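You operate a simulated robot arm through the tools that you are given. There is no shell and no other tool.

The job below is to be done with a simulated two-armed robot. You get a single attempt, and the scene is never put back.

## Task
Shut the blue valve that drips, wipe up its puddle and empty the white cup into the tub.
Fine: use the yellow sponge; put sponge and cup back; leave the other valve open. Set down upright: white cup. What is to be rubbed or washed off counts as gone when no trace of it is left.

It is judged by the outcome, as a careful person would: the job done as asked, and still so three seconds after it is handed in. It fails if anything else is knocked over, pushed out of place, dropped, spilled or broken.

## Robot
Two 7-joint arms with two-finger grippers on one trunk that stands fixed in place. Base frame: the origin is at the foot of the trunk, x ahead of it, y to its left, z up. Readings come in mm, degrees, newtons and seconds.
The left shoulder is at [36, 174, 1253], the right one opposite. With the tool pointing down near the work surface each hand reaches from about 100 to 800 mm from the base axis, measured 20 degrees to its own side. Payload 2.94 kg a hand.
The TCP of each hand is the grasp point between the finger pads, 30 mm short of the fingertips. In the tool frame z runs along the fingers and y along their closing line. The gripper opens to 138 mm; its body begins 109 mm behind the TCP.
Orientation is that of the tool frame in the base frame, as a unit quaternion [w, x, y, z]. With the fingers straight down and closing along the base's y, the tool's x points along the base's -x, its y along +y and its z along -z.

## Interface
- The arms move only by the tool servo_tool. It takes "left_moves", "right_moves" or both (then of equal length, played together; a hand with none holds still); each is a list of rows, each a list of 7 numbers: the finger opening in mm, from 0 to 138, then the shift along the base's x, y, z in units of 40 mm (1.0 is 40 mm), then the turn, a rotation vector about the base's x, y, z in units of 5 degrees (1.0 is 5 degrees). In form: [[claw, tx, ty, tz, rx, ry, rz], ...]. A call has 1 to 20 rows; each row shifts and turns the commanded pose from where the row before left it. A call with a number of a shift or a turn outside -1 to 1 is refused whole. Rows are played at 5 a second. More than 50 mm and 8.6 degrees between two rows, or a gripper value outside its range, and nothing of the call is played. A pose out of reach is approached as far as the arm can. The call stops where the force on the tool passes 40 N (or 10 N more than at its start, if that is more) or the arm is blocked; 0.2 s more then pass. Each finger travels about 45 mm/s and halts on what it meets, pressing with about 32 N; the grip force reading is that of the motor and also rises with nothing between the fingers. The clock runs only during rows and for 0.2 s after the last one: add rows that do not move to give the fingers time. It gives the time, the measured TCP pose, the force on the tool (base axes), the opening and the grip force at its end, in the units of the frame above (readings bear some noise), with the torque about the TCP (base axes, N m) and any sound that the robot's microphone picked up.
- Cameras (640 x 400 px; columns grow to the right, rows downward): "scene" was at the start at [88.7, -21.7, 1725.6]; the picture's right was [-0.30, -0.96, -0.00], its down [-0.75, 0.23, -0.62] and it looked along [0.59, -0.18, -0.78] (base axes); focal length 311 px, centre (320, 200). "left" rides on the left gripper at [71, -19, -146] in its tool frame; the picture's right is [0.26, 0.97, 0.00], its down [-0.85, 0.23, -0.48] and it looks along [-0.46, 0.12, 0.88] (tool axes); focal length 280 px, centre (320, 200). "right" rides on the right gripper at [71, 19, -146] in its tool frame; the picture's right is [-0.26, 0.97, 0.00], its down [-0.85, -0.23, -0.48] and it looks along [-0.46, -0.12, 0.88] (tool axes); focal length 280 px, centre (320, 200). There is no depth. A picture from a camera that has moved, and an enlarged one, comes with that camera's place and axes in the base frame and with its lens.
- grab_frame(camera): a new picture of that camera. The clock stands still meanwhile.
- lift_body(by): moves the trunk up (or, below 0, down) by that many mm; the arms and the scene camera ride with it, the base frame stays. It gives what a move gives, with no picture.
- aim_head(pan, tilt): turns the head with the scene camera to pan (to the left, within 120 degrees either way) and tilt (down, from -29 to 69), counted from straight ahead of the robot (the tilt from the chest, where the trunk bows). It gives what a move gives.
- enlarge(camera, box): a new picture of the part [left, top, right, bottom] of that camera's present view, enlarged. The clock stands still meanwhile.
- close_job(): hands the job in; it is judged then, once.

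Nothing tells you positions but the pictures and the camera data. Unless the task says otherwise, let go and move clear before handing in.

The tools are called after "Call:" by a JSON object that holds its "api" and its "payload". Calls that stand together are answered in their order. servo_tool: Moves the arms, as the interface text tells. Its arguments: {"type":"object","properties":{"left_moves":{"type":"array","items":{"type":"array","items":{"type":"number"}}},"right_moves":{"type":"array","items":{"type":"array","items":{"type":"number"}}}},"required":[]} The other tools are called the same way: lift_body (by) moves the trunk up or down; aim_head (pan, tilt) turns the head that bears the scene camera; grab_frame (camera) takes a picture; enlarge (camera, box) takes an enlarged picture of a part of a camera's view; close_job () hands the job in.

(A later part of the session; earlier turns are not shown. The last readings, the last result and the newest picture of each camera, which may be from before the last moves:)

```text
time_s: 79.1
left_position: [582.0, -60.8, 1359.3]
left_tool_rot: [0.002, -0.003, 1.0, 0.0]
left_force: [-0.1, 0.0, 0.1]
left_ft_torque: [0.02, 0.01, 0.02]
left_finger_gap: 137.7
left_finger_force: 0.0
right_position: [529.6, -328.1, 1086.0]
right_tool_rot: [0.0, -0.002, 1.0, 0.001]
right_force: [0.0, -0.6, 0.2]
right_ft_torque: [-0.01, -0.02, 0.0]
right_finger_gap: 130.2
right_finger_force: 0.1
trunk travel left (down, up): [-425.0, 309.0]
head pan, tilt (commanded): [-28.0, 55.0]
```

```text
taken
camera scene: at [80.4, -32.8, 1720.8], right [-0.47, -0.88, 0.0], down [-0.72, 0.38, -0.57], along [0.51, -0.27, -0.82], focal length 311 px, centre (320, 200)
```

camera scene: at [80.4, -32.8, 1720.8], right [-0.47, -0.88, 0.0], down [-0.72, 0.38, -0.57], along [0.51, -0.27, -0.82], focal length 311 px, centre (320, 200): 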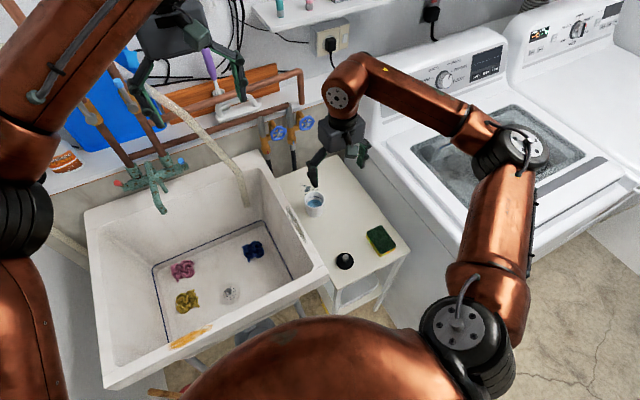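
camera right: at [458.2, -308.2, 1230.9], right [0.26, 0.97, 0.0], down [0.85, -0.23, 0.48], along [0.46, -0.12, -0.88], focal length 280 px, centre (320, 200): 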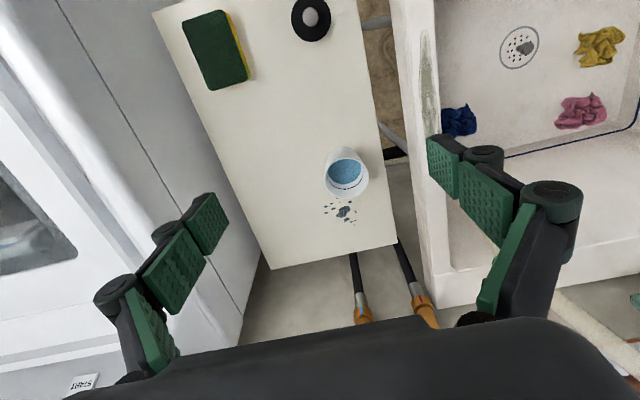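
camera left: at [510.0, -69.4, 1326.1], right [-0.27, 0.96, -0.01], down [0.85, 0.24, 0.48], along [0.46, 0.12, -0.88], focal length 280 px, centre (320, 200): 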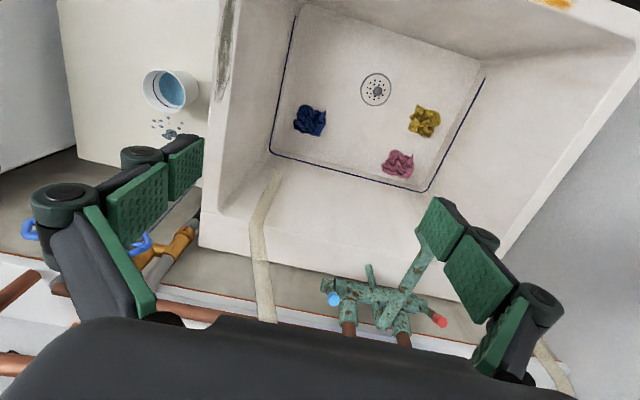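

Call:
{"api": "enlarge", "payload": {"camera": "right", "box": [300, 130, 400, 240]}}

Call:
{"api": "enlarge", "payload": {"camera": "scene", "box": [280, 170, 350, 230]}}

Call:
{"api": "enlarge", "payload": {"camera": "left", "box": [170, 40, 270, 150]}}

Call:
{"api": "enlarge", "payload": {"camera": "right", "box": [160, 0, 340, 110]}}

```text
3.64 times, centred on (350, 185) of right
camera zoom: at [458.0, -308.2, 1230.9], right [0.26, 0.96, 0.0], down [0.85, -0.23, 0.48], along [0.46, -0.12, -0.88], focal length 1020 px, centre (211, 254)
```

zoom: 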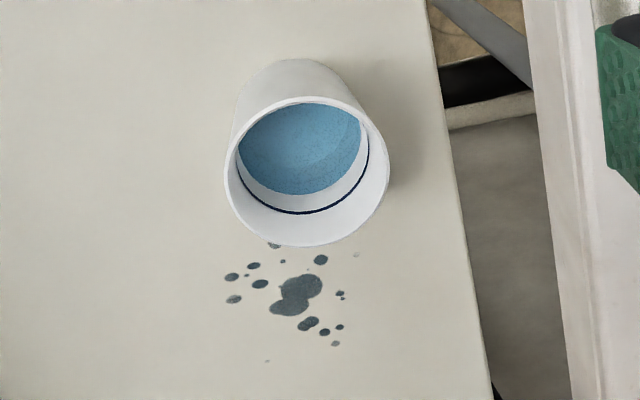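

```text
6.67 times, centred on (315, 200) of scene
camera zoom: at [80.4, -32.8, 1720.8], right [-0.47, -0.88, 0.0], down [-0.72, 0.38, -0.57], along [0.51, -0.27, -0.82], focal length 2075 px, centre (353, 200)
```

zoom: 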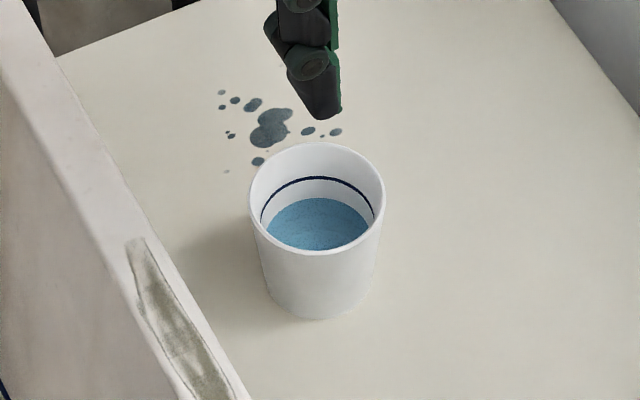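

```text
3.64 times, centred on (220, 95) of left
camera zoom: at [508.2, -79.1, 1503.4], right [-0.27, 0.96, 0.0], down [0.85, 0.24, 0.48], along [0.46, 0.13, -0.88], focal length 1020 px, centre (684, 582)
```

zoom: 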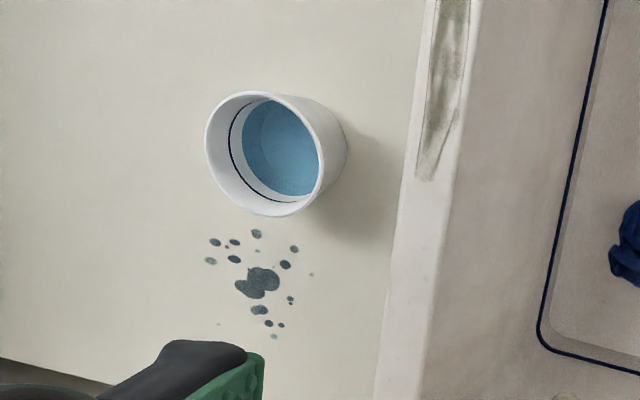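

```text
3.56 times, centred on (250, 55) of right
camera zoom: at [458.0, -308.2, 1230.9], right [0.26, 0.96, 0.0], down [0.85, -0.23, 0.48], along [0.46, -0.12, -0.88], focal length 997 px, centre (569, 716)
```

zoom: 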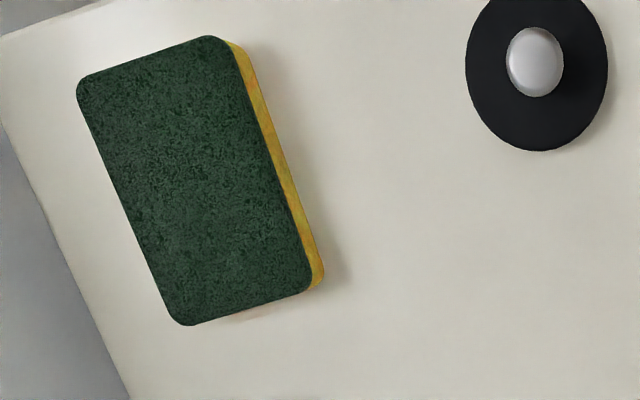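

The cup stands at about (643,-312) with its rim near z≈820 and the table at z≈742; the sponge is axis-aligned around (421,-453), 92×63 mm. I'll bring the hand above and behind the cup at 45° pitch with the fingers at 100 mm.

Call:
{"api": "servo_tool", "payload": {"right_moves": [[100, 0.25, 0.04, -0.4, 0, -1, 0], [100, 0.25, 0.04, -0.4, 0, -1, 0], [100, 0.25, 0.04, -0.4, 0, -1, 0], [100, 0.25, 0.04, -0.4, 0, -1, 0], [100, 0.25, 0.04, -0.4, 0, -1, 0], [100, 0.25, 0.04, -0.4, 0, -1, 0], [100, 0.25, 0.04, -0.4, 0, -1, 0], [100, 0.25, 0.04, -0.4, 0, -1, 0], [100, 0.25, 0.04, -0.4, 0, -1, 0]]}}

Call:
{"api": "grab_frame", "payload": {"camera": "right"}}

Call:
{"api": "grab_frame", "payload": {"camera": "scene"}}

```text
time_s: 81.1
left_position: [580.9, -59.8, 1358.5]
left_tool_rot: [0.002, -0.003, 1.0, 0.001]
left_force: [0.7, -0.1, -0.4]
left_ft_torque: [-0.01, 0.0, -0.01]
left_finger_gap: 138.0
left_finger_force: 0.1
right_position: [620.7, -314.1, 942.2]
right_tool_rot: [0.383, 0.0, 0.924, 0.003]
right_force: [-0.3, 0.2, 0.2]
right_ft_torque: [-0.04, 0.01, 0.02]
right_finger_gap: 100.0
right_finger_force: 0.0
trunk travel left (down, up): [-425.0, 309.0]
head pan, tilt (commanded): [-28.0, 55.0]
```

```text
taken
camera right: at [466.9, -294.4, 993.4], right [0.18, 0.96, 0.19], down [0.26, -0.23, 0.94], along [0.95, -0.12, -0.29], focal length 280 px, centre (320, 200)
```

right: 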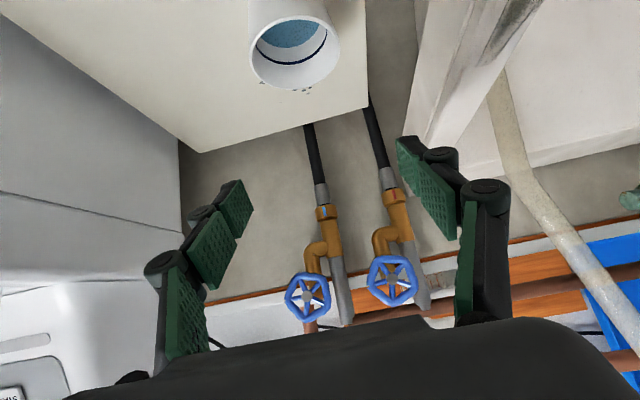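

```text
taken
camera scene: at [80.8, -33.2, 1720.7], right [-0.47, -0.88, 0.0], down [-0.72, 0.38, -0.57], along [0.51, -0.27, -0.82], focal length 311 px, centre (320, 200)
```

scene: 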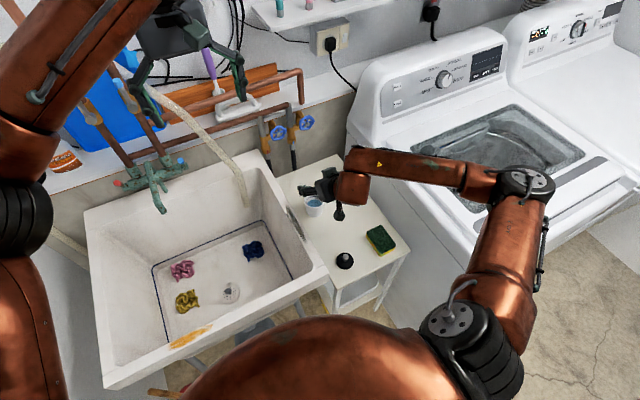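

45° is comfortable and the cup reads (637,-313) from here. I'll try a shallower 60° pitch, which would be better for pouring.

Call:
{"api": "servo_tool", "payload": {"right_moves": [[100, 0, 0, 0, 0, -1, 0], [100, 0, 0, 0, 0, -1, 0], [100, 0, 0, -0.2, 0, -1, 0]]}}

```text
time_s: 81.9
left_position: [580.3, -61.2, 1359.7]
left_tool_rot: [0.004, -0.004, 1.0, 0.002]
left_force: [-0.6, -0.3, -0.5]
left_ft_torque: [0.04, -0.06, 0.0]
left_finger_gap: 137.6
left_finger_force: 0.2
right_position: [620.8, -314.1, 933.8]
right_tool_rot: [0.503, 0.0, 0.865, 0.001]
right_force: [0.1, -0.7, 0.5]
right_ft_torque: [-0.02, 0.12, 0.01]
right_finger_gap: 100.1
right_finger_force: 0.0
trunk travel left (down, up): [-425.0, 309.0]
head pan, tilt (commanded): [-28.0, 55.0]
```

60° works. Now I descend around the cup in two stages, checking the pose on the way.

Call:
{"api": "servo_tool", "payload": {"right_moves": [[100, 0.15, 0.01, -0.7, 0, 0, 0], [100, 0.15, 0.01, -0.7, 0, 0, 0], [100, 0.1, 0.01, -0.6, 0, 0, 0]]}}

Call:
{"api": "grab_frame", "payload": {"camera": "right"}}

Call:
{"api": "enlarge", "payload": {"camera": "scene", "box": [270, 150, 410, 270]}}

Call:
{"api": "enlarge", "payload": {"camera": "left", "box": [100, 0, 300, 150]}}

```text
time_s: 82.7
left_position: [581.7, -60.6, 1359.2]
left_tool_rot: [0.001, -0.003, 1.0, 0.0]
left_force: [-0.2, 0.3, 1.1]
left_ft_torque: [0.02, -0.02, 0.01]
left_finger_gap: 138.2
left_finger_force: 0.1
right_position: [637.2, -313.9, 852.9]
right_tool_rot: [0.502, 0.0, 0.865, 0.001]
right_force: [0.4, 0.0, -0.4]
right_ft_torque: [0.02, 0.04, 0.02]
right_finger_gap: 100.1
right_finger_force: 0.1
trunk travel left (down, up): [-425.0, 309.0]
head pan, tilt (commanded): [-28.0, 55.0]
```

```text
taken
camera right: at [474.5, -293.6, 864.4], right [0.13, 0.96, 0.23], down [0.01, -0.23, 0.97], along [0.99, -0.12, -0.04], focal length 280 px, centre (320, 200)
```

right: 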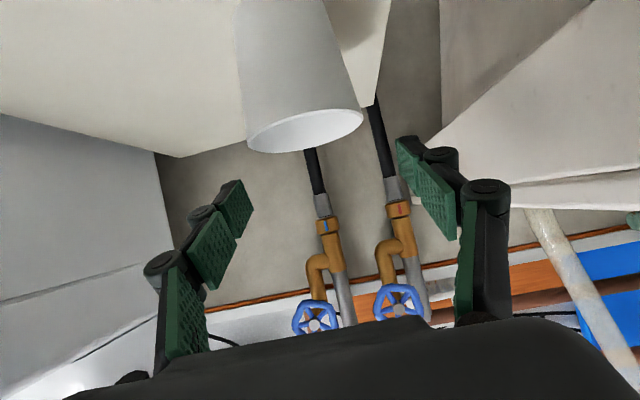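

```text
3.33 times, centred on (340, 210) of scene
camera zoom: at [80.3, -32.6, 1720.8], right [-0.47, -0.88, 0.0], down [-0.72, 0.38, -0.57], along [0.51, -0.27, -0.82], focal length 1038 px, centre (253, 167)
```

zoom: 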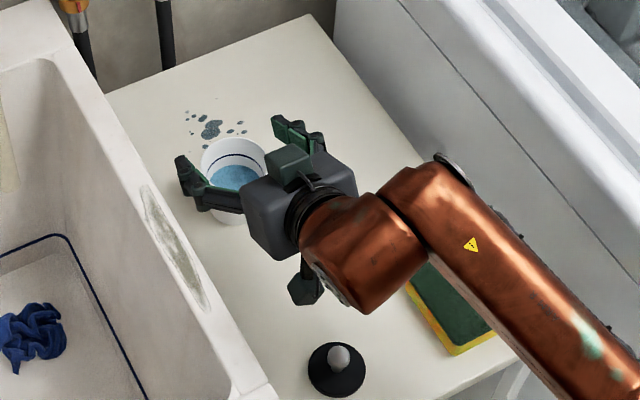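

```text
2.67 times, centred on (200, 75) of left
camera zoom: at [508.1, -79.0, 1503.4], right [-0.27, 0.96, 0.0], down [0.85, 0.24, 0.48], along [0.46, 0.13, -0.88], focal length 748 px, centre (640, 533)
```

zoom: 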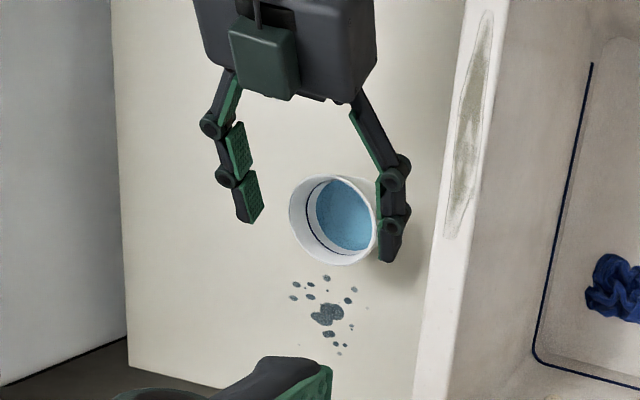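

The cup is centred between the open fingers with about 13 mm each side, and the hand's camera clears the black stopper. I'll descend to gripping height.

Call:
{"api": "servo_tool", "payload": {"right_moves": [[100, 0.05, 0.01, -0.55, 0, 0, 0], [100, 0.05, 0.01, -0.55, 0, 0, 0], [100, 0, 0, -0.5, 0, 0, 0]]}}

Call:
{"api": "grab_frame", "payload": {"camera": "right"}}

Call:
{"api": "enlarge", "payload": {"camera": "left", "box": [100, 0, 300, 150]}}

Call:
{"api": "enlarge", "payload": {"camera": "scene", "box": [270, 150, 410, 270]}}

```text
time_s: 83.5
left_position: [580.7, -60.8, 1358.8]
left_tool_rot: [0.002, -0.003, 1.0, 0.0]
left_force: [-0.6, 0.0, -0.2]
left_ft_torque: [0.03, -0.02, -0.01]
left_finger_gap: 138.1
left_finger_force: 0.1
right_position: [640.3, -312.7, 788.2]
right_tool_rot: [0.502, -0.001, 0.865, 0.002]
right_force: [-0.3, 0.2, 0.6]
right_ft_torque: [-0.01, -0.01, 0.02]
right_finger_gap: 100.0
right_finger_force: 0.0
trunk travel left (down, up): [-425.0, 309.0]
head pan, tilt (commanded): [-28.0, 55.0]
```

```text
taken
camera right: at [478.3, -292.6, 800.0], right [0.13, 0.96, 0.23], down [0.01, -0.23, 0.97], along [0.99, -0.12, -0.04], focal length 280 px, centre (320, 200)
```

right: 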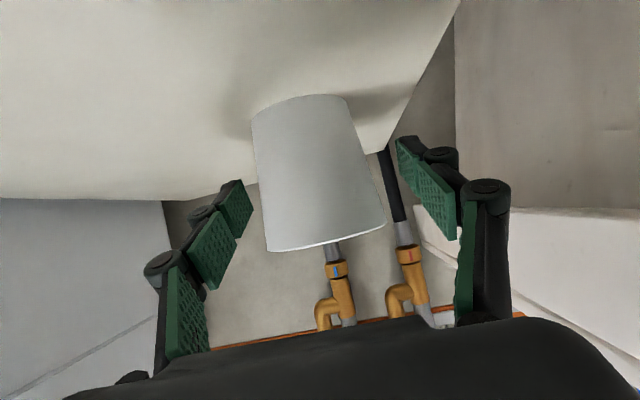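

```text
2.67 times, centred on (200, 75) of left
camera zoom: at [508.1, -78.8, 1503.4], right [-0.27, 0.96, 0.0], down [0.85, 0.24, 0.48], along [0.46, 0.13, -0.88], focal length 748 px, centre (640, 533)
```

zoom: 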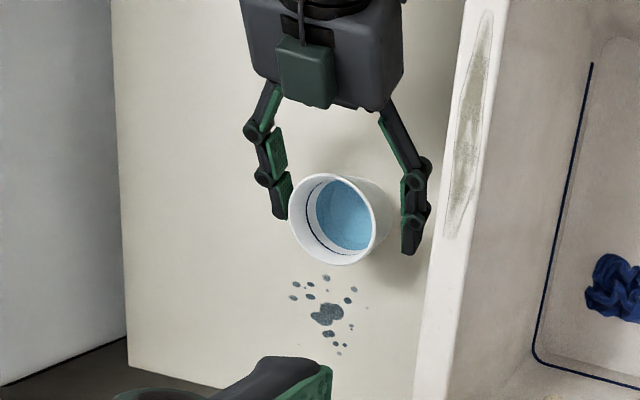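

```text
3.33 times, centred on (340, 210) of scene
camera zoom: at [80.3, -32.5, 1720.8], right [-0.47, -0.88, 0.0], down [-0.72, 0.38, -0.57], along [0.51, -0.27, -0.82], focal length 1038 px, centre (253, 167)
```

zoom: 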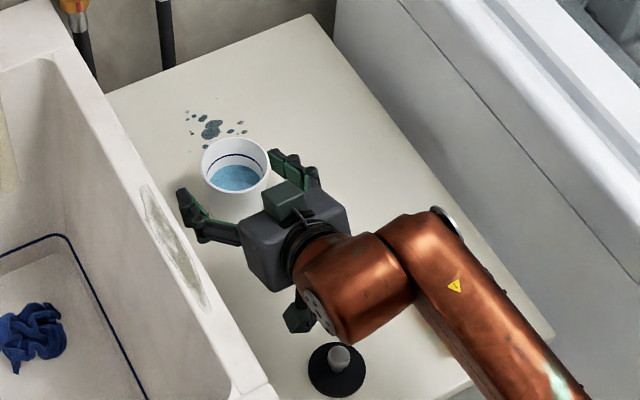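

The fingers surround the cup at mid-height. Closing gently now.

Call:
{"api": "servo_tool", "payload": {"right_moves": [[90, 0, 0, 0, 0, 0, 0], [82, 0, 0, 0, 0, 0, 0], [76, 0, 0, 0, 0, 0, 0], [70, 0, 0, 0, 0, 0, 0], [64, 0, 0, 0, 0, 0, 0], [58, 0, 0, 0, 0, 0, 0], [52, 0, 0, 0, 0, 0, 0], [52, 0, 0, 0, 0, 0, 0], [52, 0, 0, 0, 0, 0, 0]]}}

Call:
{"api": "grab_frame", "payload": {"camera": "right"}}

Call:
{"api": "enlarge", "payload": {"camera": "left", "box": [100, 0, 300, 150]}}

```text
time_s: 85.5
left_position: [580.2, -60.7, 1359.0]
left_tool_rot: [0.002, -0.002, 1.0, -0.001]
left_force: [-0.7, -0.5, 0.2]
left_ft_torque: [0.01, -0.03, 0.0]
left_finger_gap: 137.8
left_finger_force: 0.0
right_position: [640.6, -312.1, 789.7]
right_tool_rot: [0.501, -0.001, 0.866, 0.002]
right_force: [-0.3, -0.4, 1.9]
right_ft_torque: [-0.03, -0.01, 0.05]
right_finger_gap: 68.0
right_finger_force: 32.3
trunk travel left (down, up): [-425.0, 309.0]
head pan, tilt (commanded): [-28.0, 55.0]
```

```text
taken
camera right: at [478.2, -292.7, 800.4], right [0.13, 0.96, 0.23], down [0.01, -0.23, 0.97], along [0.99, -0.12, -0.04], focal length 280 px, centre (320, 200)
```

right: 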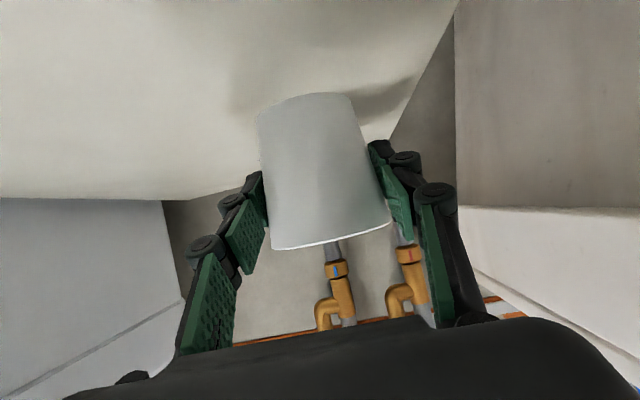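

```text
2.67 times, centred on (200, 75) of left
camera zoom: at [507.9, -78.9, 1503.5], right [-0.27, 0.96, 0.0], down [0.85, 0.24, 0.48], along [0.46, 0.13, -0.88], focal length 748 px, centre (640, 533)
```

zoom: 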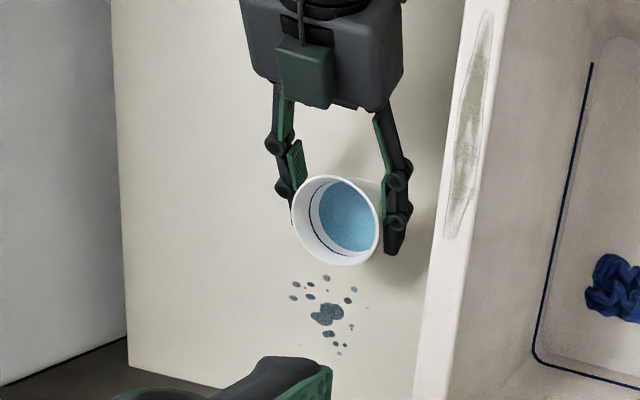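

Cup gripped at 68 mm without tilting (it shifted only ~3 mm toward +y). I'll lift it slowly and smoothly straight up to clear the tub rim.

Call:
{"api": "servo_tool", "payload": {"right_moves": [[50, 0, 0, 0.08, 0, 0, 0], [50, 0, 0, 0.15, 0, 0, 0], [50, 0, 0, 0.25, 0, 0, 0], [50, 0, 0, 0.35, 0, 0, 0], [50, 0, 0, 0.4, 0, 0, 0], [50, 0, 0, 0.4, 0, 0, 0], [50, 0, 0, 0.4, 0, 0, 0], [50, 0, 0, 0.4, 0, 0, 0], [50, 0, 0, 0.4, 0, 0, 0], [50, 0, 0, 0.35, 0, 0, 0], [50, 0, 0, 0.3, 0, 0, 0], [50, 0, 0, 0.2, 0, 0, 0], [50, 0, 0, 0.1, 0, 0, 0], [50, 0, 0, 0.05, 0, 0, 0]]}}

Call:
{"api": "grab_frame", "payload": {"camera": "right"}}

Call:
{"api": "grab_frame", "payload": {"camera": "left"}}

Call:
{"api": "grab_frame", "payload": {"camera": "scene"}}

```text
time_s: 88.5
left_position: [581.2, -60.5, 1359.4]
left_tool_rot: [0.002, -0.003, 1.0, 0.0]
left_force: [0.1, -0.6, -0.3]
left_ft_torque: [0.0, 0.01, 0.03]
left_finger_gap: 138.0
left_finger_force: 0.1
right_position: [640.4, -311.0, 941.9]
right_tool_rot: [0.501, 0.001, 0.866, 0.001]
right_force: [-0.8, 1.0, -1.0]
right_ft_torque: [0.01, 0.02, 0.04]
right_finger_gap: 71.3
right_finger_force: 32.0
trunk travel left (down, up): [-425.0, 309.0]
head pan, tilt (commanded): [-28.0, 55.0]
```

```text
taken
camera right: at [478.2, -291.9, 953.8], right [0.13, 0.96, 0.23], down [0.01, -0.23, 0.97], along [0.99, -0.12, -0.04], focal length 280 px, centre (320, 200)
```

right: 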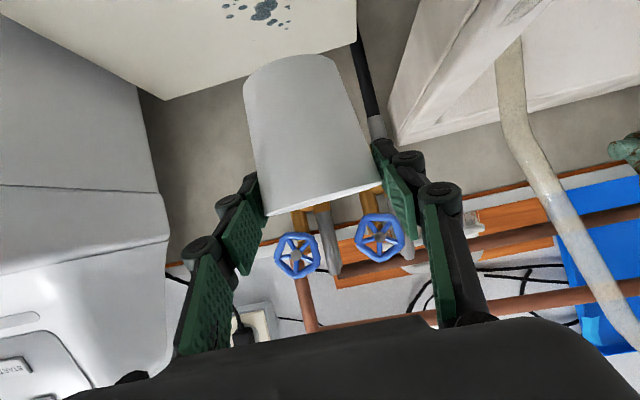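

```text
taken
camera left: at [508.2, -79.0, 1503.4], right [-0.27, 0.96, 0.0], down [0.85, 0.24, 0.48], along [0.46, 0.13, -0.88], focal length 280 px, centre (320, 200)
```

left: 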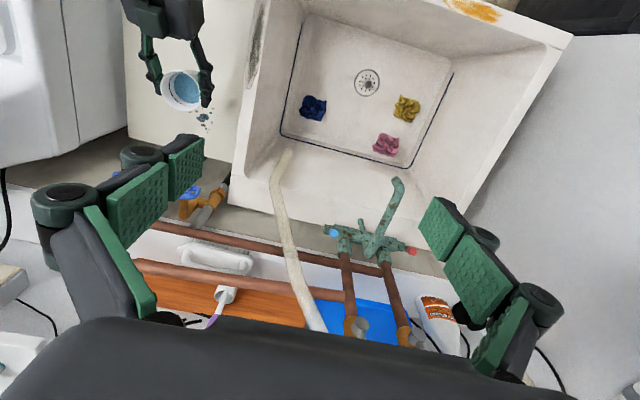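

```text
taken
camera scene: at [80.4, -32.8, 1720.8], right [-0.47, -0.88, 0.0], down [-0.72, 0.38, -0.57], along [0.51, -0.27, -0.82], focal length 311 px, centre (320, 200)
```

scene: 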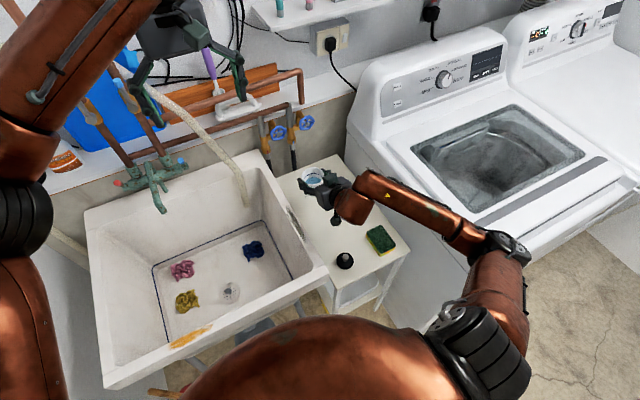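

The hand camera suggests the cup slid down about 20 mm in the grip during the lift (gap is now 71 mm, near the rim). I'll check whether it is stable and upright.

Call:
{"api": "enlarge", "payload": {"camera": "right", "box": [160, 20, 460, 300]}}

Call:
{"api": "enlarge", "payload": {"camera": "left", "box": [110, 0, 260, 150]}}

Call:
{"api": "enlarge", "payload": {"camera": "scene", "box": [270, 140, 410, 260]}}

```text
1.43 times, centred on (310, 160) of right
camera zoom: at [478.2, -291.9, 953.8], right [0.13, 0.96, 0.23], down [0.01, -0.23, 0.97], along [0.99, -0.12, -0.04], focal length 401 px, centre (334, 257)
```

zoom: 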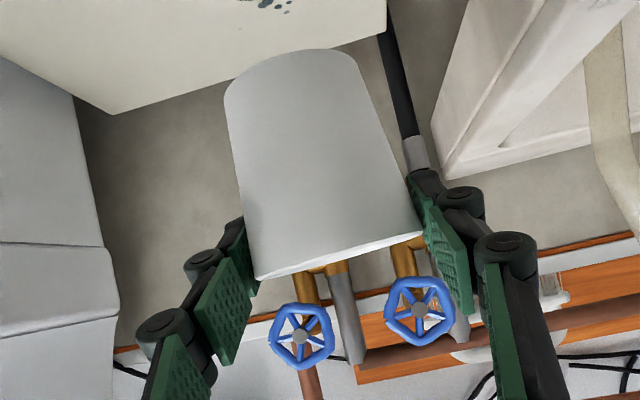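

```text
2.67 times, centred on (185, 75) of left
camera zoom: at [508.2, -79.0, 1503.4], right [-0.27, 0.96, 0.0], down [0.85, 0.24, 0.48], along [0.46, 0.13, -0.88], focal length 748 px, centre (680, 533)
```

zoom: 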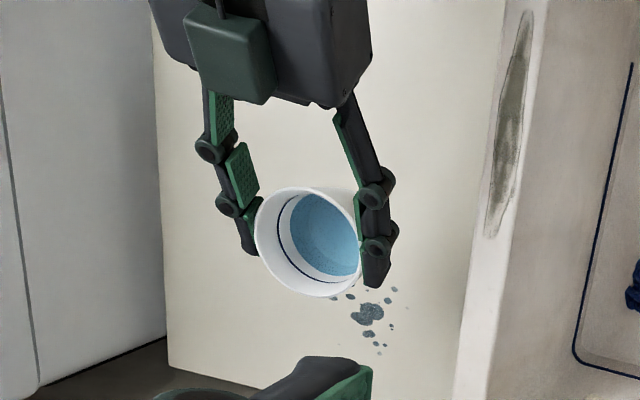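

```text
3.33 times, centred on (340, 200) of scene
camera zoom: at [80.4, -32.8, 1720.8], right [-0.47, -0.88, 0.0], down [-0.72, 0.38, -0.57], along [0.51, -0.27, -0.82], focal length 1038 px, centre (253, 200)
```

zoom: 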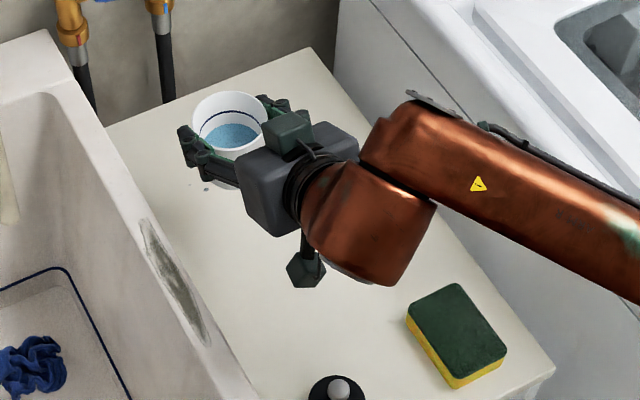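

The cup is upright but hangs near its rim, so the grip is too risky for carrying. I'll lower it straight back toward the table in a short step and check whether the slip continues.

Call:
{"api": "servo_tool", "payload": {"right_moves": [[50, 0, 0, -0.3, 0, 0, 0], [50, 0, 0, -0.4, 0, 0, 0]]}}

Call:
{"api": "grab_frame", "payload": {"camera": "right"}}

```text
time_s: 89.1
left_position: [581.2, -60.9, 1358.5]
left_tool_rot: [0.002, -0.003, 1.0, 0.0]
left_force: [-0.8, 0.0, -0.3]
left_ft_torque: [0.0, 0.01, 0.01]
left_finger_gap: 138.1
left_finger_force: 0.1
right_position: [641.2, -310.8, 914.7]
right_tool_rot: [0.501, 0.0, 0.866, 0.001]
right_force: [0.4, 0.2, -1.6]
right_ft_torque: [0.01, 0.01, 0.0]
right_finger_gap: 71.4
right_finger_force: 32.4
trunk travel left (down, up): [-425.0, 309.0]
head pan, tilt (commanded): [-28.0, 55.0]
```

```text
taken
camera right: at [478.5, -291.9, 925.5], right [0.13, 0.96, 0.23], down [0.01, -0.23, 0.97], along [0.99, -0.12, -0.04], focal length 280 px, centre (320, 200)
```

right: 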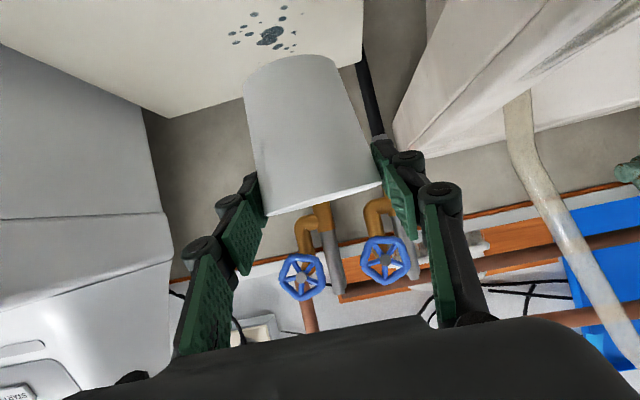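

The slip has stopped, but I prefer a lower, safer grip. I'll set the cup back down in its place with small guarded steps and regrip it closer to its base.

Call:
{"api": "servo_tool", "payload": {"right_moves": [[50, 0, -0.02, -0.4, 0, 0, 0], [50, 0, -0.02, -0.45, 0, 0, 0], [50, 0, -0.02, -0.45, 0, 0, 0], [50, 0, -0.01, -0.4, 0, 0, 0], [50, 0, -0.01, -0.25, 0, 0, 0], [50, 0, 0, -0.15, 0, 0, 0], [50, 0, 0, -0.05, 0, 0, 0]]}}

Call:
{"api": "grab_frame", "payload": {"camera": "right"}}

Call:
{"api": "enlarge", "payload": {"camera": "left", "box": [100, 0, 300, 150]}}

```text
time_s: 90.7
left_position: [580.6, -60.5, 1359.7]
left_tool_rot: [0.001, -0.002, 1.0, 0.0]
left_force: [0.5, -0.6, -0.1]
left_ft_torque: [-0.01, 0.02, 0.02]
left_finger_gap: 138.0
left_finger_force: 0.0
right_position: [638.9, -315.1, 828.4]
right_tool_rot: [0.5, 0.0, 0.866, 0.001]
right_force: [-0.3, 0.7, -1.5]
right_ft_torque: [0.07, 0.01, 0.06]
right_finger_gap: 71.1
right_finger_force: 32.0
trunk travel left (down, up): [-425.0, 309.0]
head pan, tilt (commanded): [-28.0, 55.0]
```

```text
taken
camera right: at [477.5, -295.8, 839.0], right [0.13, 0.96, 0.23], down [0.01, -0.23, 0.97], along [0.99, -0.12, -0.04], focal length 280 px, centre (320, 200)
```

right: 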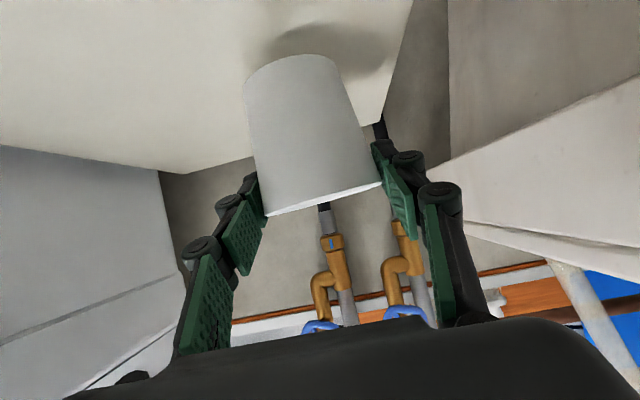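

```text
2.67 times, centred on (200, 75) of left
camera zoom: at [508.1, -78.8, 1503.5], right [-0.27, 0.96, 0.0], down [0.85, 0.24, 0.48], along [0.46, 0.13, -0.88], focal length 748 px, centre (640, 533)
```

zoom: 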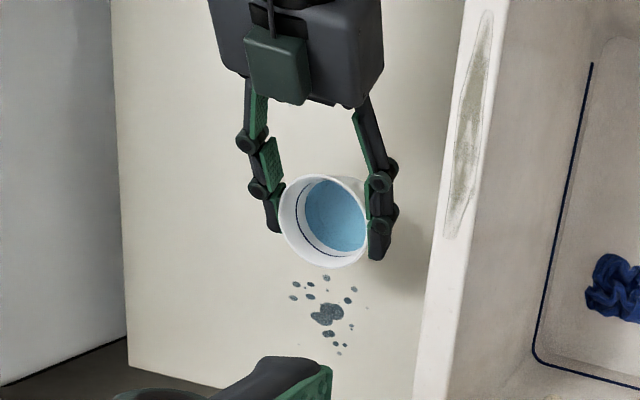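

Call:
{"api": "servo_tool", "payload": {"right_moves": [[50, 0, 0, -0.1, 0, 0, 0], [50, 0, 0, -0.06, 0, 0, 0], [50, 0, 0, -0.05, 0, 0, 0], [50, 0, 0, -0.05, 0, 0, 0]]}}

```text
time_s: 91.7
left_position: [581.4, -61.5, 1359.3]
left_tool_rot: [0.002, -0.003, 1.0, 0.0]
left_force: [-0.1, 0.3, 0.1]
left_ft_torque: [0.0, 0.02, 0.0]
left_finger_gap: 138.1
left_finger_force: 0.1
right_position: [641.4, -315.4, 818.7]
right_tool_rot: [0.501, -0.001, 0.865, 0.002]
right_force: [-0.1, 0.1, -0.3]
right_ft_torque: [0.0, 0.04, -0.02]
right_finger_gap: 71.0
right_finger_force: 32.0
trunk travel left (down, up): [-425.0, 309.0]
head pan, tilt (commanded): [-28.0, 55.0]
```

Call:
{"api": "servo_tool", "payload": {"right_moves": [[50, 0, 0, -0.05, 0, 0, 0], [50, 0, 0, -0.05, 0, 0, 0], [50, 0, 0, 0, 0, 0, 0]]}}

Call:
{"api": "grab_frame", "payload": {"camera": "right"}}

```text
time_s: 92.5
left_position: [581.3, -60.3, 1358.7]
left_tool_rot: [0.003, -0.002, 1.0, 0.0]
left_force: [-0.2, 0.1, 0.3]
left_ft_torque: [-0.02, 0.02, -0.01]
left_finger_gap: 138.1
left_finger_force: 0.0
right_position: [641.0, -313.6, 815.2]
right_tool_rot: [0.501, 0.0, 0.866, 0.002]
right_force: [0.2, -1.0, -1.6]
right_ft_torque: [0.0, -0.01, 0.01]
right_finger_gap: 71.2
right_finger_force: 32.0
trunk travel left (down, up): [-425.0, 309.0]
head pan, tilt (commanded): [-28.0, 55.0]
```

```text
taken
camera right: at [478.2, -295.0, 825.4], right [0.13, 0.96, 0.23], down [0.01, -0.23, 0.97], along [0.99, -0.12, -0.04], focal length 280 px, centre (320, 200)
```

right: 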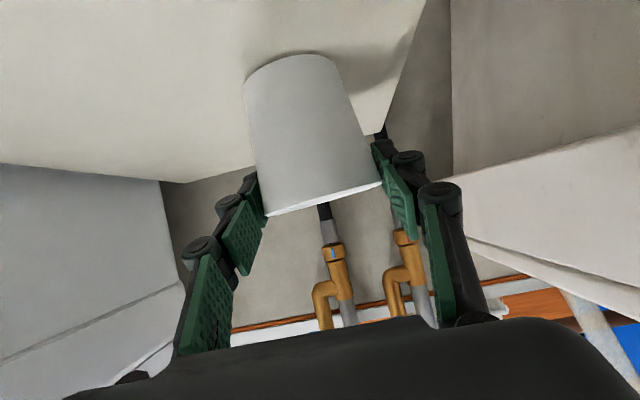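

Call:
{"api": "servo_tool", "payload": {"right_moves": [[50, 0, 0, -0.04, 0, 0, 0], [50, 0, 0, -0.04, 0, 0, 0], [50, 0, 0, 0, 0, 0, 0]]}}

```text
time_s: 93.3
left_position: [581.0, -60.8, 1359.5]
left_tool_rot: [0.003, -0.002, 1.0, 0.0]
left_force: [-0.7, 0.9, -0.1]
left_ft_torque: [0.0, 0.01, -0.04]
left_finger_gap: 138.1
left_finger_force: 0.1
right_position: [641.1, -314.4, 810.8]
right_tool_rot: [0.502, -0.001, 0.865, 0.002]
right_force: [0.3, -0.6, 2.7]
right_ft_torque: [0.08, -0.08, -0.02]
right_finger_gap: 71.5
right_finger_force: 32.4
trunk travel left (down, up): [-425.0, 309.0]
head pan, tilt (commanded): [-28.0, 55.0]
```

Contact with the table (Fz turned to +2.7 N). I'll release, drop to a lower grip height and close again.

Call:
{"api": "servo_tool", "payload": {"right_moves": [[74, 0, 0, 0, 0, 0, 0], [80, 0, 0, 0, 0, 0, 0], [88, 0, 0, 0, 0, 0, 0], [96, 0, 0, 0, 0, 0, 0], [96, 0, 0, -0.25, 0, 0, 0], [96, 0, 0, -0.3, 0, 0, 0], [96, 0, 0, -0.25, 0, 0, 0], [96, 0, 0, -0.07, 0, 0, 0]]}}

Call:
{"api": "grab_frame", "payload": {"camera": "right"}}

Call:
{"api": "enlarge", "payload": {"camera": "left", "box": [100, 0, 300, 150]}}

```text
time_s: 95.1
left_position: [580.5, -60.3, 1359.6]
left_tool_rot: [0.003, -0.003, 1.0, 0.0]
left_force: [0.3, -0.3, 0.1]
left_ft_torque: [-0.02, 0.01, -0.02]
left_finger_gap: 138.2
left_finger_force: 0.0
right_position: [640.9, -313.7, 777.0]
right_tool_rot: [0.501, 0.0, 0.866, 0.002]
right_force: [0.0, 0.4, 0.0]
right_ft_torque: [-0.02, 0.01, -0.02]
right_finger_gap: 96.2
right_finger_force: 0.1
trunk travel left (down, up): [-425.0, 309.0]
head pan, tilt (commanded): [-28.0, 55.0]
```

```text
taken
camera right: at [478.1, -295.0, 787.2], right [0.13, 0.96, 0.23], down [0.01, -0.23, 0.97], along [0.99, -0.12, -0.04], focal length 280 px, centre (320, 200)
```

right: 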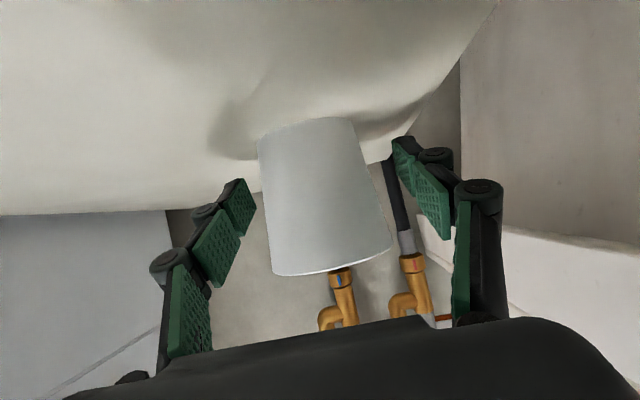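

```text
2.67 times, centred on (200, 75) of left
camera zoom: at [508.0, -78.9, 1503.5], right [-0.27, 0.96, 0.0], down [0.85, 0.24, 0.48], along [0.46, 0.13, -0.88], focal length 748 px, centre (640, 533)
```

zoom: 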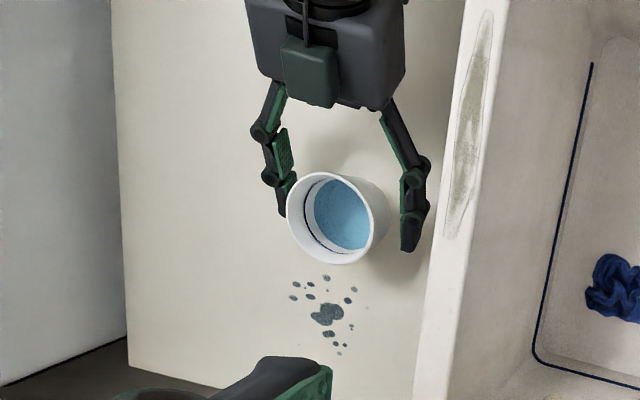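

Call:
{"api": "servo_tool", "payload": {"right_moves": [[88, 0, 0, 0, 0, 0, 0], [80, 0, 0, 0, 0, 0, 0], [74, 0, 0, 0, 0, 0, 0], [68, 0, 0, 0, 0, 0, 0], [62, 0, 0, 0, 0, 0, 0], [56, 0, 0, 0, 0, 0, 0], [50, 0, 0, 0, 0, 0, 0], [44, 0, 0, 0, 0, 0, 0], [40, 0, 0, 0, 0, 0, 0], [40, 0, 0, 0, 0, 0, 0], [40, 0, 0, 0, 0, 0, 0], [40, 0, 0, 0, 0, 0, 0], [40, 0, 0, 0, 0, 0, 0]]}}

Call:
{"api": "grab_frame", "payload": {"camera": "right"}}

Call:
{"api": "servo_tool", "payload": {"right_moves": [[40, 0, 0, 0.05, 0, 0, 0], [40, 0, 0, 0.05, 0, 0, 0], [40, 0, 0, 0.08, 0, 0, 0], [40, 0, 0, 0.08, 0, 0, 0], [40, 0, 0, 0.08, 0, 0, 0], [40, 0, 0, 0.08, 0, 0, 0]]}}

Call:
{"api": "grab_frame", "payload": {"camera": "right"}}

```text
time_s: 97.9
left_position: [581.5, -60.3, 1359.6]
left_tool_rot: [0.002, -0.002, 1.0, -0.001]
left_force: [0.9, -0.2, 0.7]
left_ft_torque: [0.01, 0.04, 0.02]
left_finger_gap: 137.8
left_finger_force: 0.1
right_position: [641.6, -314.7, 776.8]
right_tool_rot: [0.5, 0.0, 0.866, 0.001]
right_force: [-0.2, 0.1, 0.6]
right_ft_torque: [0.0, -0.04, -0.02]
right_finger_gap: 65.9
right_finger_force: 31.7
trunk travel left (down, up): [-425.0, 309.0]
head pan, tilt (commanded): [-28.0, 55.0]
```

```text
taken
camera right: at [478.1, -295.0, 787.5], right [0.13, 0.96, 0.23], down [0.01, -0.23, 0.97], along [0.99, -0.12, -0.04], focal length 280 px, centre (320, 200)
```

right: 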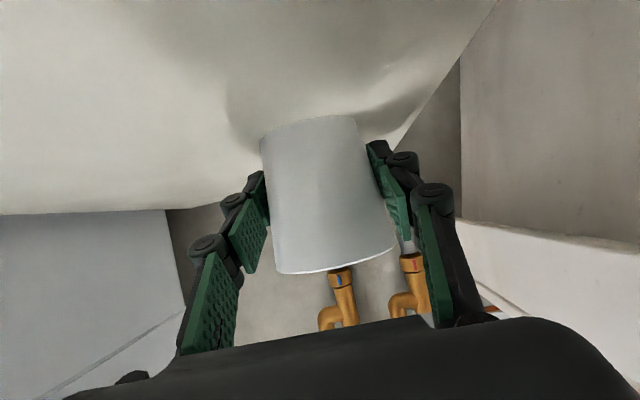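

```text
time_s: 99.3
left_position: [581.0, -59.7, 1358.6]
left_tool_rot: [0.002, -0.003, 1.0, 0.001]
left_force: [-0.5, 0.1, 0.8]
left_ft_torque: [0.02, -0.03, -0.02]
left_finger_gap: 137.8
left_finger_force: 0.1
right_position: [639.8, -315.1, 793.6]
right_tool_rot: [0.5, 0.0, 0.866, 0.002]
right_force: [0.4, 0.1, -0.6]
right_ft_torque: [0.0, 0.0, 0.0]
right_finger_gap: 66.1
right_finger_force: 32.1
trunk travel left (down, up): [-425.0, 309.0]
head pan, tilt (commanded): [-28.0, 55.0]
```

```text
taken
camera right: at [477.6, -294.7, 803.9], right [0.13, 0.96, 0.23], down [0.01, -0.23, 0.97], along [0.99, -0.12, -0.04], focal length 280 px, centre (320, 200)
```

right: 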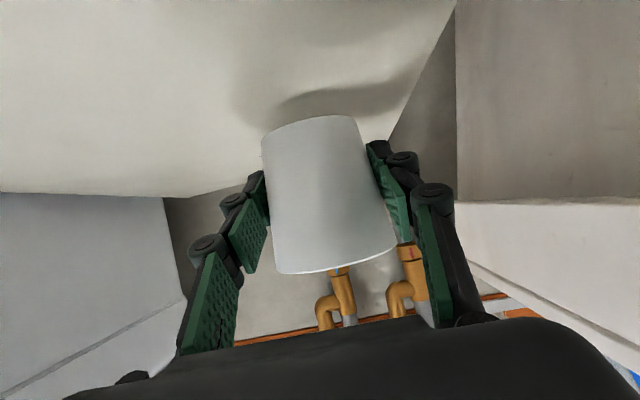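

Now it lifts cleanly with no slip. Reference for putting it back: TCP (641,-315,777). I'll continue lifting slowly.

Call:
{"api": "servo_tool", "payload": {"right_moves": [[40, 0, 0, 0.1, 0, 0, 0], [40, 0, 0, 0.15, 0, 0, 0], [40, 0, 0, 0.2, 0, 0, 0], [40, 0, 0, 0.25, 0, 0, 0], [40, 0, 0, 0.25, 0, 0, 0], [40, 0, 0, 0.25, 0, 0, 0], [40, 0, 0, 0.25, 0, 0, 0], [40, 0, 0, 0.25, 0, 0, 0], [40, 0, 0, 0.25, 0, 0, 0], [40, 0, 0, 0.25, 0, 0, 0], [40, 0, 0, 0.25, 0, 0, 0], [40, 0, 0, 0.25, 0, 0, 0], [40, 0, 0, 0.25, 0, 0, 0], [40, 0, 0, 0.25, 0, 0, 0], [40, 0, 0, 0.2, 0, 0, 0], [40, 0, 0, 0.15, 0, 0, 0], [40, 0, 0, 0.1, 0, 0, 0], [40, 0, 0, 0.05, 0, 0, 0]]}}

Call:
{"api": "grab_frame", "payload": {"camera": "right"}}

```text
time_s: 103.1
left_position: [581.5, -60.8, 1359.7]
left_tool_rot: [0.002, -0.003, 1.0, 0.0]
left_force: [-0.4, 1.1, 1.0]
left_ft_torque: [0.0, -0.01, 0.03]
left_finger_gap: 138.1
left_finger_force: 0.1
right_position: [639.7, -314.3, 940.7]
right_tool_rot: [0.5, 0.001, 0.866, 0.001]
right_force: [0.2, 0.2, -2.0]
right_ft_torque: [0.0, -0.01, -0.02]
right_finger_gap: 65.5
right_finger_force: 31.8
trunk travel left (down, up): [-425.0, 309.0]
head pan, tilt (commanded): [-28.0, 55.0]
```

```text
taken
camera right: at [477.5, -295.0, 951.5], right [0.13, 0.96, 0.23], down [0.01, -0.23, 0.97], along [0.99, -0.12, -0.04], focal length 280 px, centre (320, 200)
```

right: 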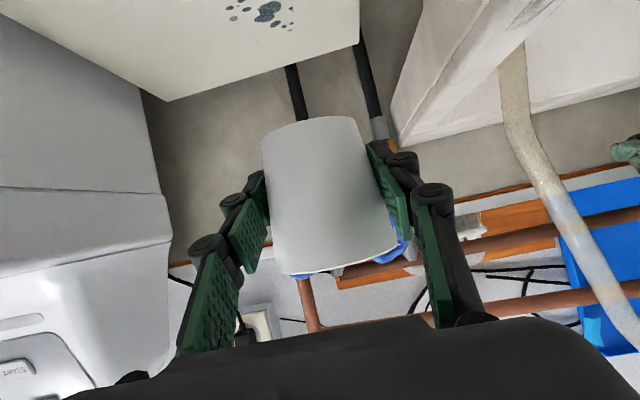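

Firm grip; cup bottom is about 60 mm above the tub rim. I'll carry it slowly left over the tub in stages.

Call:
{"api": "servo_tool", "payload": {"right_moves": [[40, 0, 0.05, 0, 0, 0, 0], [40, 0, 0.12, 0, 0, 0, 0], [40, 0, 0.2, 0, 0, 0, 0], [40, 0, 0.28, 0, 0, 0, 0], [40, -0.05, 0.3, 0, 0, 0, 0], [40, -0.05, 0.3, 0, 0, 0, 0], [40, -0.05, 0.3, 0, 0, 0, 0], [40, -0.05, 0.3, 0, 0, 0, 0], [40, -0.05, 0.3, 0, 0, 0, 0], [40, -0.05, 0.28, 0, 0, 0, 0], [40, 0, 0.2, 0, 0, 0, 0], [40, 0, 0.12, 0, 0, 0, 0], [40, 0, 0.05, 0, 0, 0, 0]]}}

Call:
{"api": "grab_frame", "payload": {"camera": "scene"}}

Call:
{"api": "grab_frame", "payload": {"camera": "right"}}

```text
time_s: 105.9
left_position: [580.3, -59.9, 1359.6]
left_tool_rot: [0.002, -0.003, 1.0, 0.0]
left_force: [0.0, -0.5, -0.3]
left_ft_torque: [0.03, 0.0, 0.0]
left_finger_gap: 137.9
left_finger_force: 0.0
right_position: [638.0, -271.4, 940.4]
right_tool_rot: [0.499, -0.002, 0.867, 0.004]
right_force: [-0.1, 0.5, -1.3]
right_ft_torque: [0.0, 0.03, -0.01]
right_finger_gap: 65.5
right_finger_force: 31.6
right hand out of reach, approached as far as the arm can: row 6, 7, 8, 9, 10, 11
trunk travel left (down, up): [-425.0, 309.0]
head pan, tilt (commanded): [-28.0, 55.0]
```

```text
taken
camera scene: at [80.4, -32.9, 1720.8], right [-0.47, -0.88, 0.0], down [-0.72, 0.38, -0.57], along [0.51, -0.27, -0.82], focal length 311 px, centre (320, 200)
```

scene: 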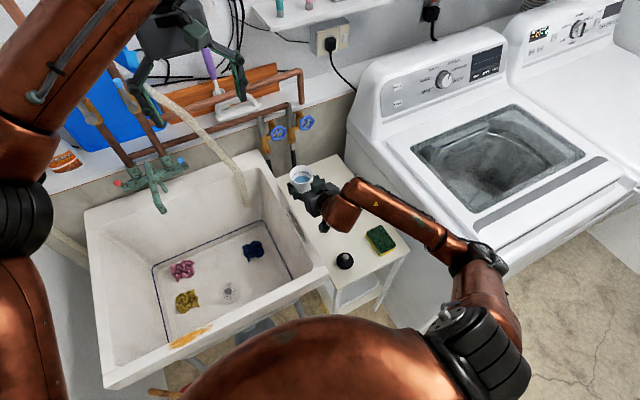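

```text
taken
camera right: at [476.1, -252.8, 952.8], right [0.13, 0.96, 0.23], down [0.02, -0.23, 0.97], along [0.99, -0.12, -0.04], focal length 280 px, centre (320, 200)
```

right: 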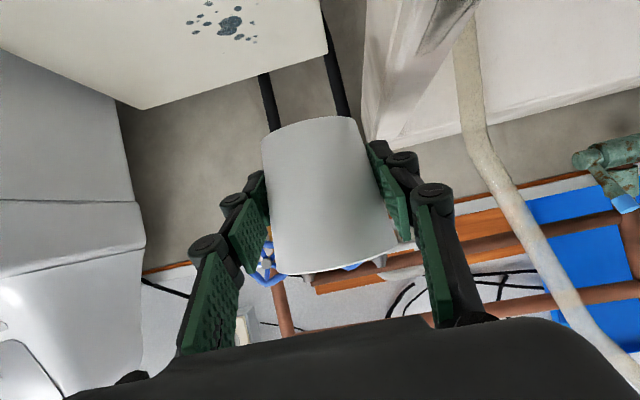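

With zero yaw the arm can't go further left, so I'll yaw the hand (about vertical, keeping the cup upright) by +30° first, then continue left.

Call:
{"api": "servo_tool", "payload": {"right_moves": [[40, 0, 0, 0, 0, 0, 0.3], [40, 0, 0, 0, 0, 0, 0.6], [40, 0, 0, 0, 0, 0, 0.7], [40, 0, 0, 0, 0, 0, 0.8], [40, 0, 0, 0, 0, 0, 0.8], [40, 0, 0, 0, 0, 0, 0.8], [40, 0, 0, 0, 0, 0, 0.8], [40, 0, 0, 0, 0, 0, 0.6], [40, 0, 0, 0, 0, 0, 0.4], [40, 0, 0, 0, 0, 0, 0.2]]}}

Call:
{"api": "servo_tool", "payload": {"right_moves": [[40, 0, 0.05, 0, 0, 0, 0], [40, 0, 0.12, 0, 0, 0, 0], [40, 0, 0.2, 0, 0, 0, 0], [40, 0, 0.28, 0, 0, 0, 0], [40, 0, 0.28, 0, 0, 0, 0], [40, 0, 0.2, 0, 0, 0, 0], [40, 0, 0.12, 0, 0, 0, 0], [40, 0, 0.05, 0, 0, 0, 0]]}}

Call:
{"api": "grab_frame", "payload": {"camera": "right"}}

Call:
{"api": "grab_frame", "payload": {"camera": "scene"}}

```text
time_s: 108.1
left_position: [580.7, -60.5, 1359.2]
left_tool_rot: [0.002, -0.003, 1.0, 0.0]
left_force: [-0.4, 0.9, -0.4]
left_ft_torque: [-0.02, -0.01, 0.0]
left_finger_gap: 138.0
left_finger_force: 0.0
right_position: [637.9, -270.6, 940.4]
right_tool_rot: [0.484, -0.225, 0.835, 0.133]
right_force: [-0.2, 0.3, -1.2]
right_ft_torque: [-0.01, -0.03, 0.0]
right_finger_gap: 65.5
right_finger_force: 32.1
trunk travel left (down, up): [-425.0, 309.0]
head pan, tilt (commanded): [-28.0, 55.0]
```

```text
time_s: 109.9
left_position: [580.0, -60.9, 1358.9]
left_tool_rot: [0.002, -0.003, 1.0, 0.0]
left_force: [-0.2, -0.4, -0.2]
left_ft_torque: [0.01, -0.03, 0.03]
left_finger_gap: 137.9
left_finger_force: 0.0
right_position: [636.7, -217.4, 940.3]
right_tool_rot: [0.483, -0.224, 0.836, 0.131]
right_force: [0.1, 1.0, -1.4]
right_ft_torque: [-0.02, 0.0, -0.01]
right_finger_gap: 65.3
right_finger_force: 32.4
trunk travel left (down, up): [-425.0, 309.0]
head pan, tilt (commanded): [-28.0, 55.0]
```

```text
taken
camera right: at [488.3, -281.6, 951.7], right [-0.37, 0.9, 0.23], down [0.13, -0.2, 0.97], along [0.92, 0.39, -0.04], focal length 280 px, centre (320, 200)
```

right: 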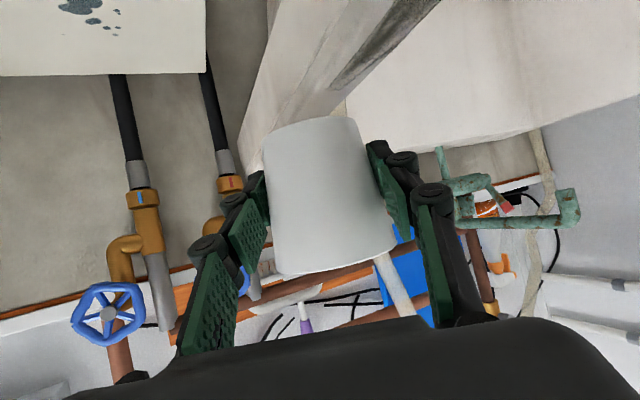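

```text
taken
camera scene: at [80.4, -32.8, 1720.8], right [-0.47, -0.88, 0.0], down [-0.72, 0.38, -0.57], along [0.51, -0.27, -0.82], focal length 311 px, centre (320, 200)
```

scene: 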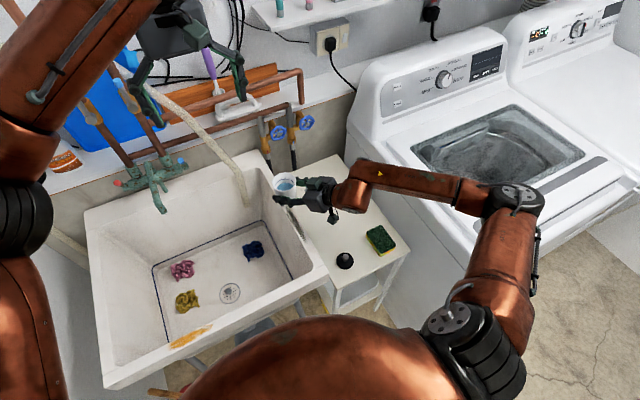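

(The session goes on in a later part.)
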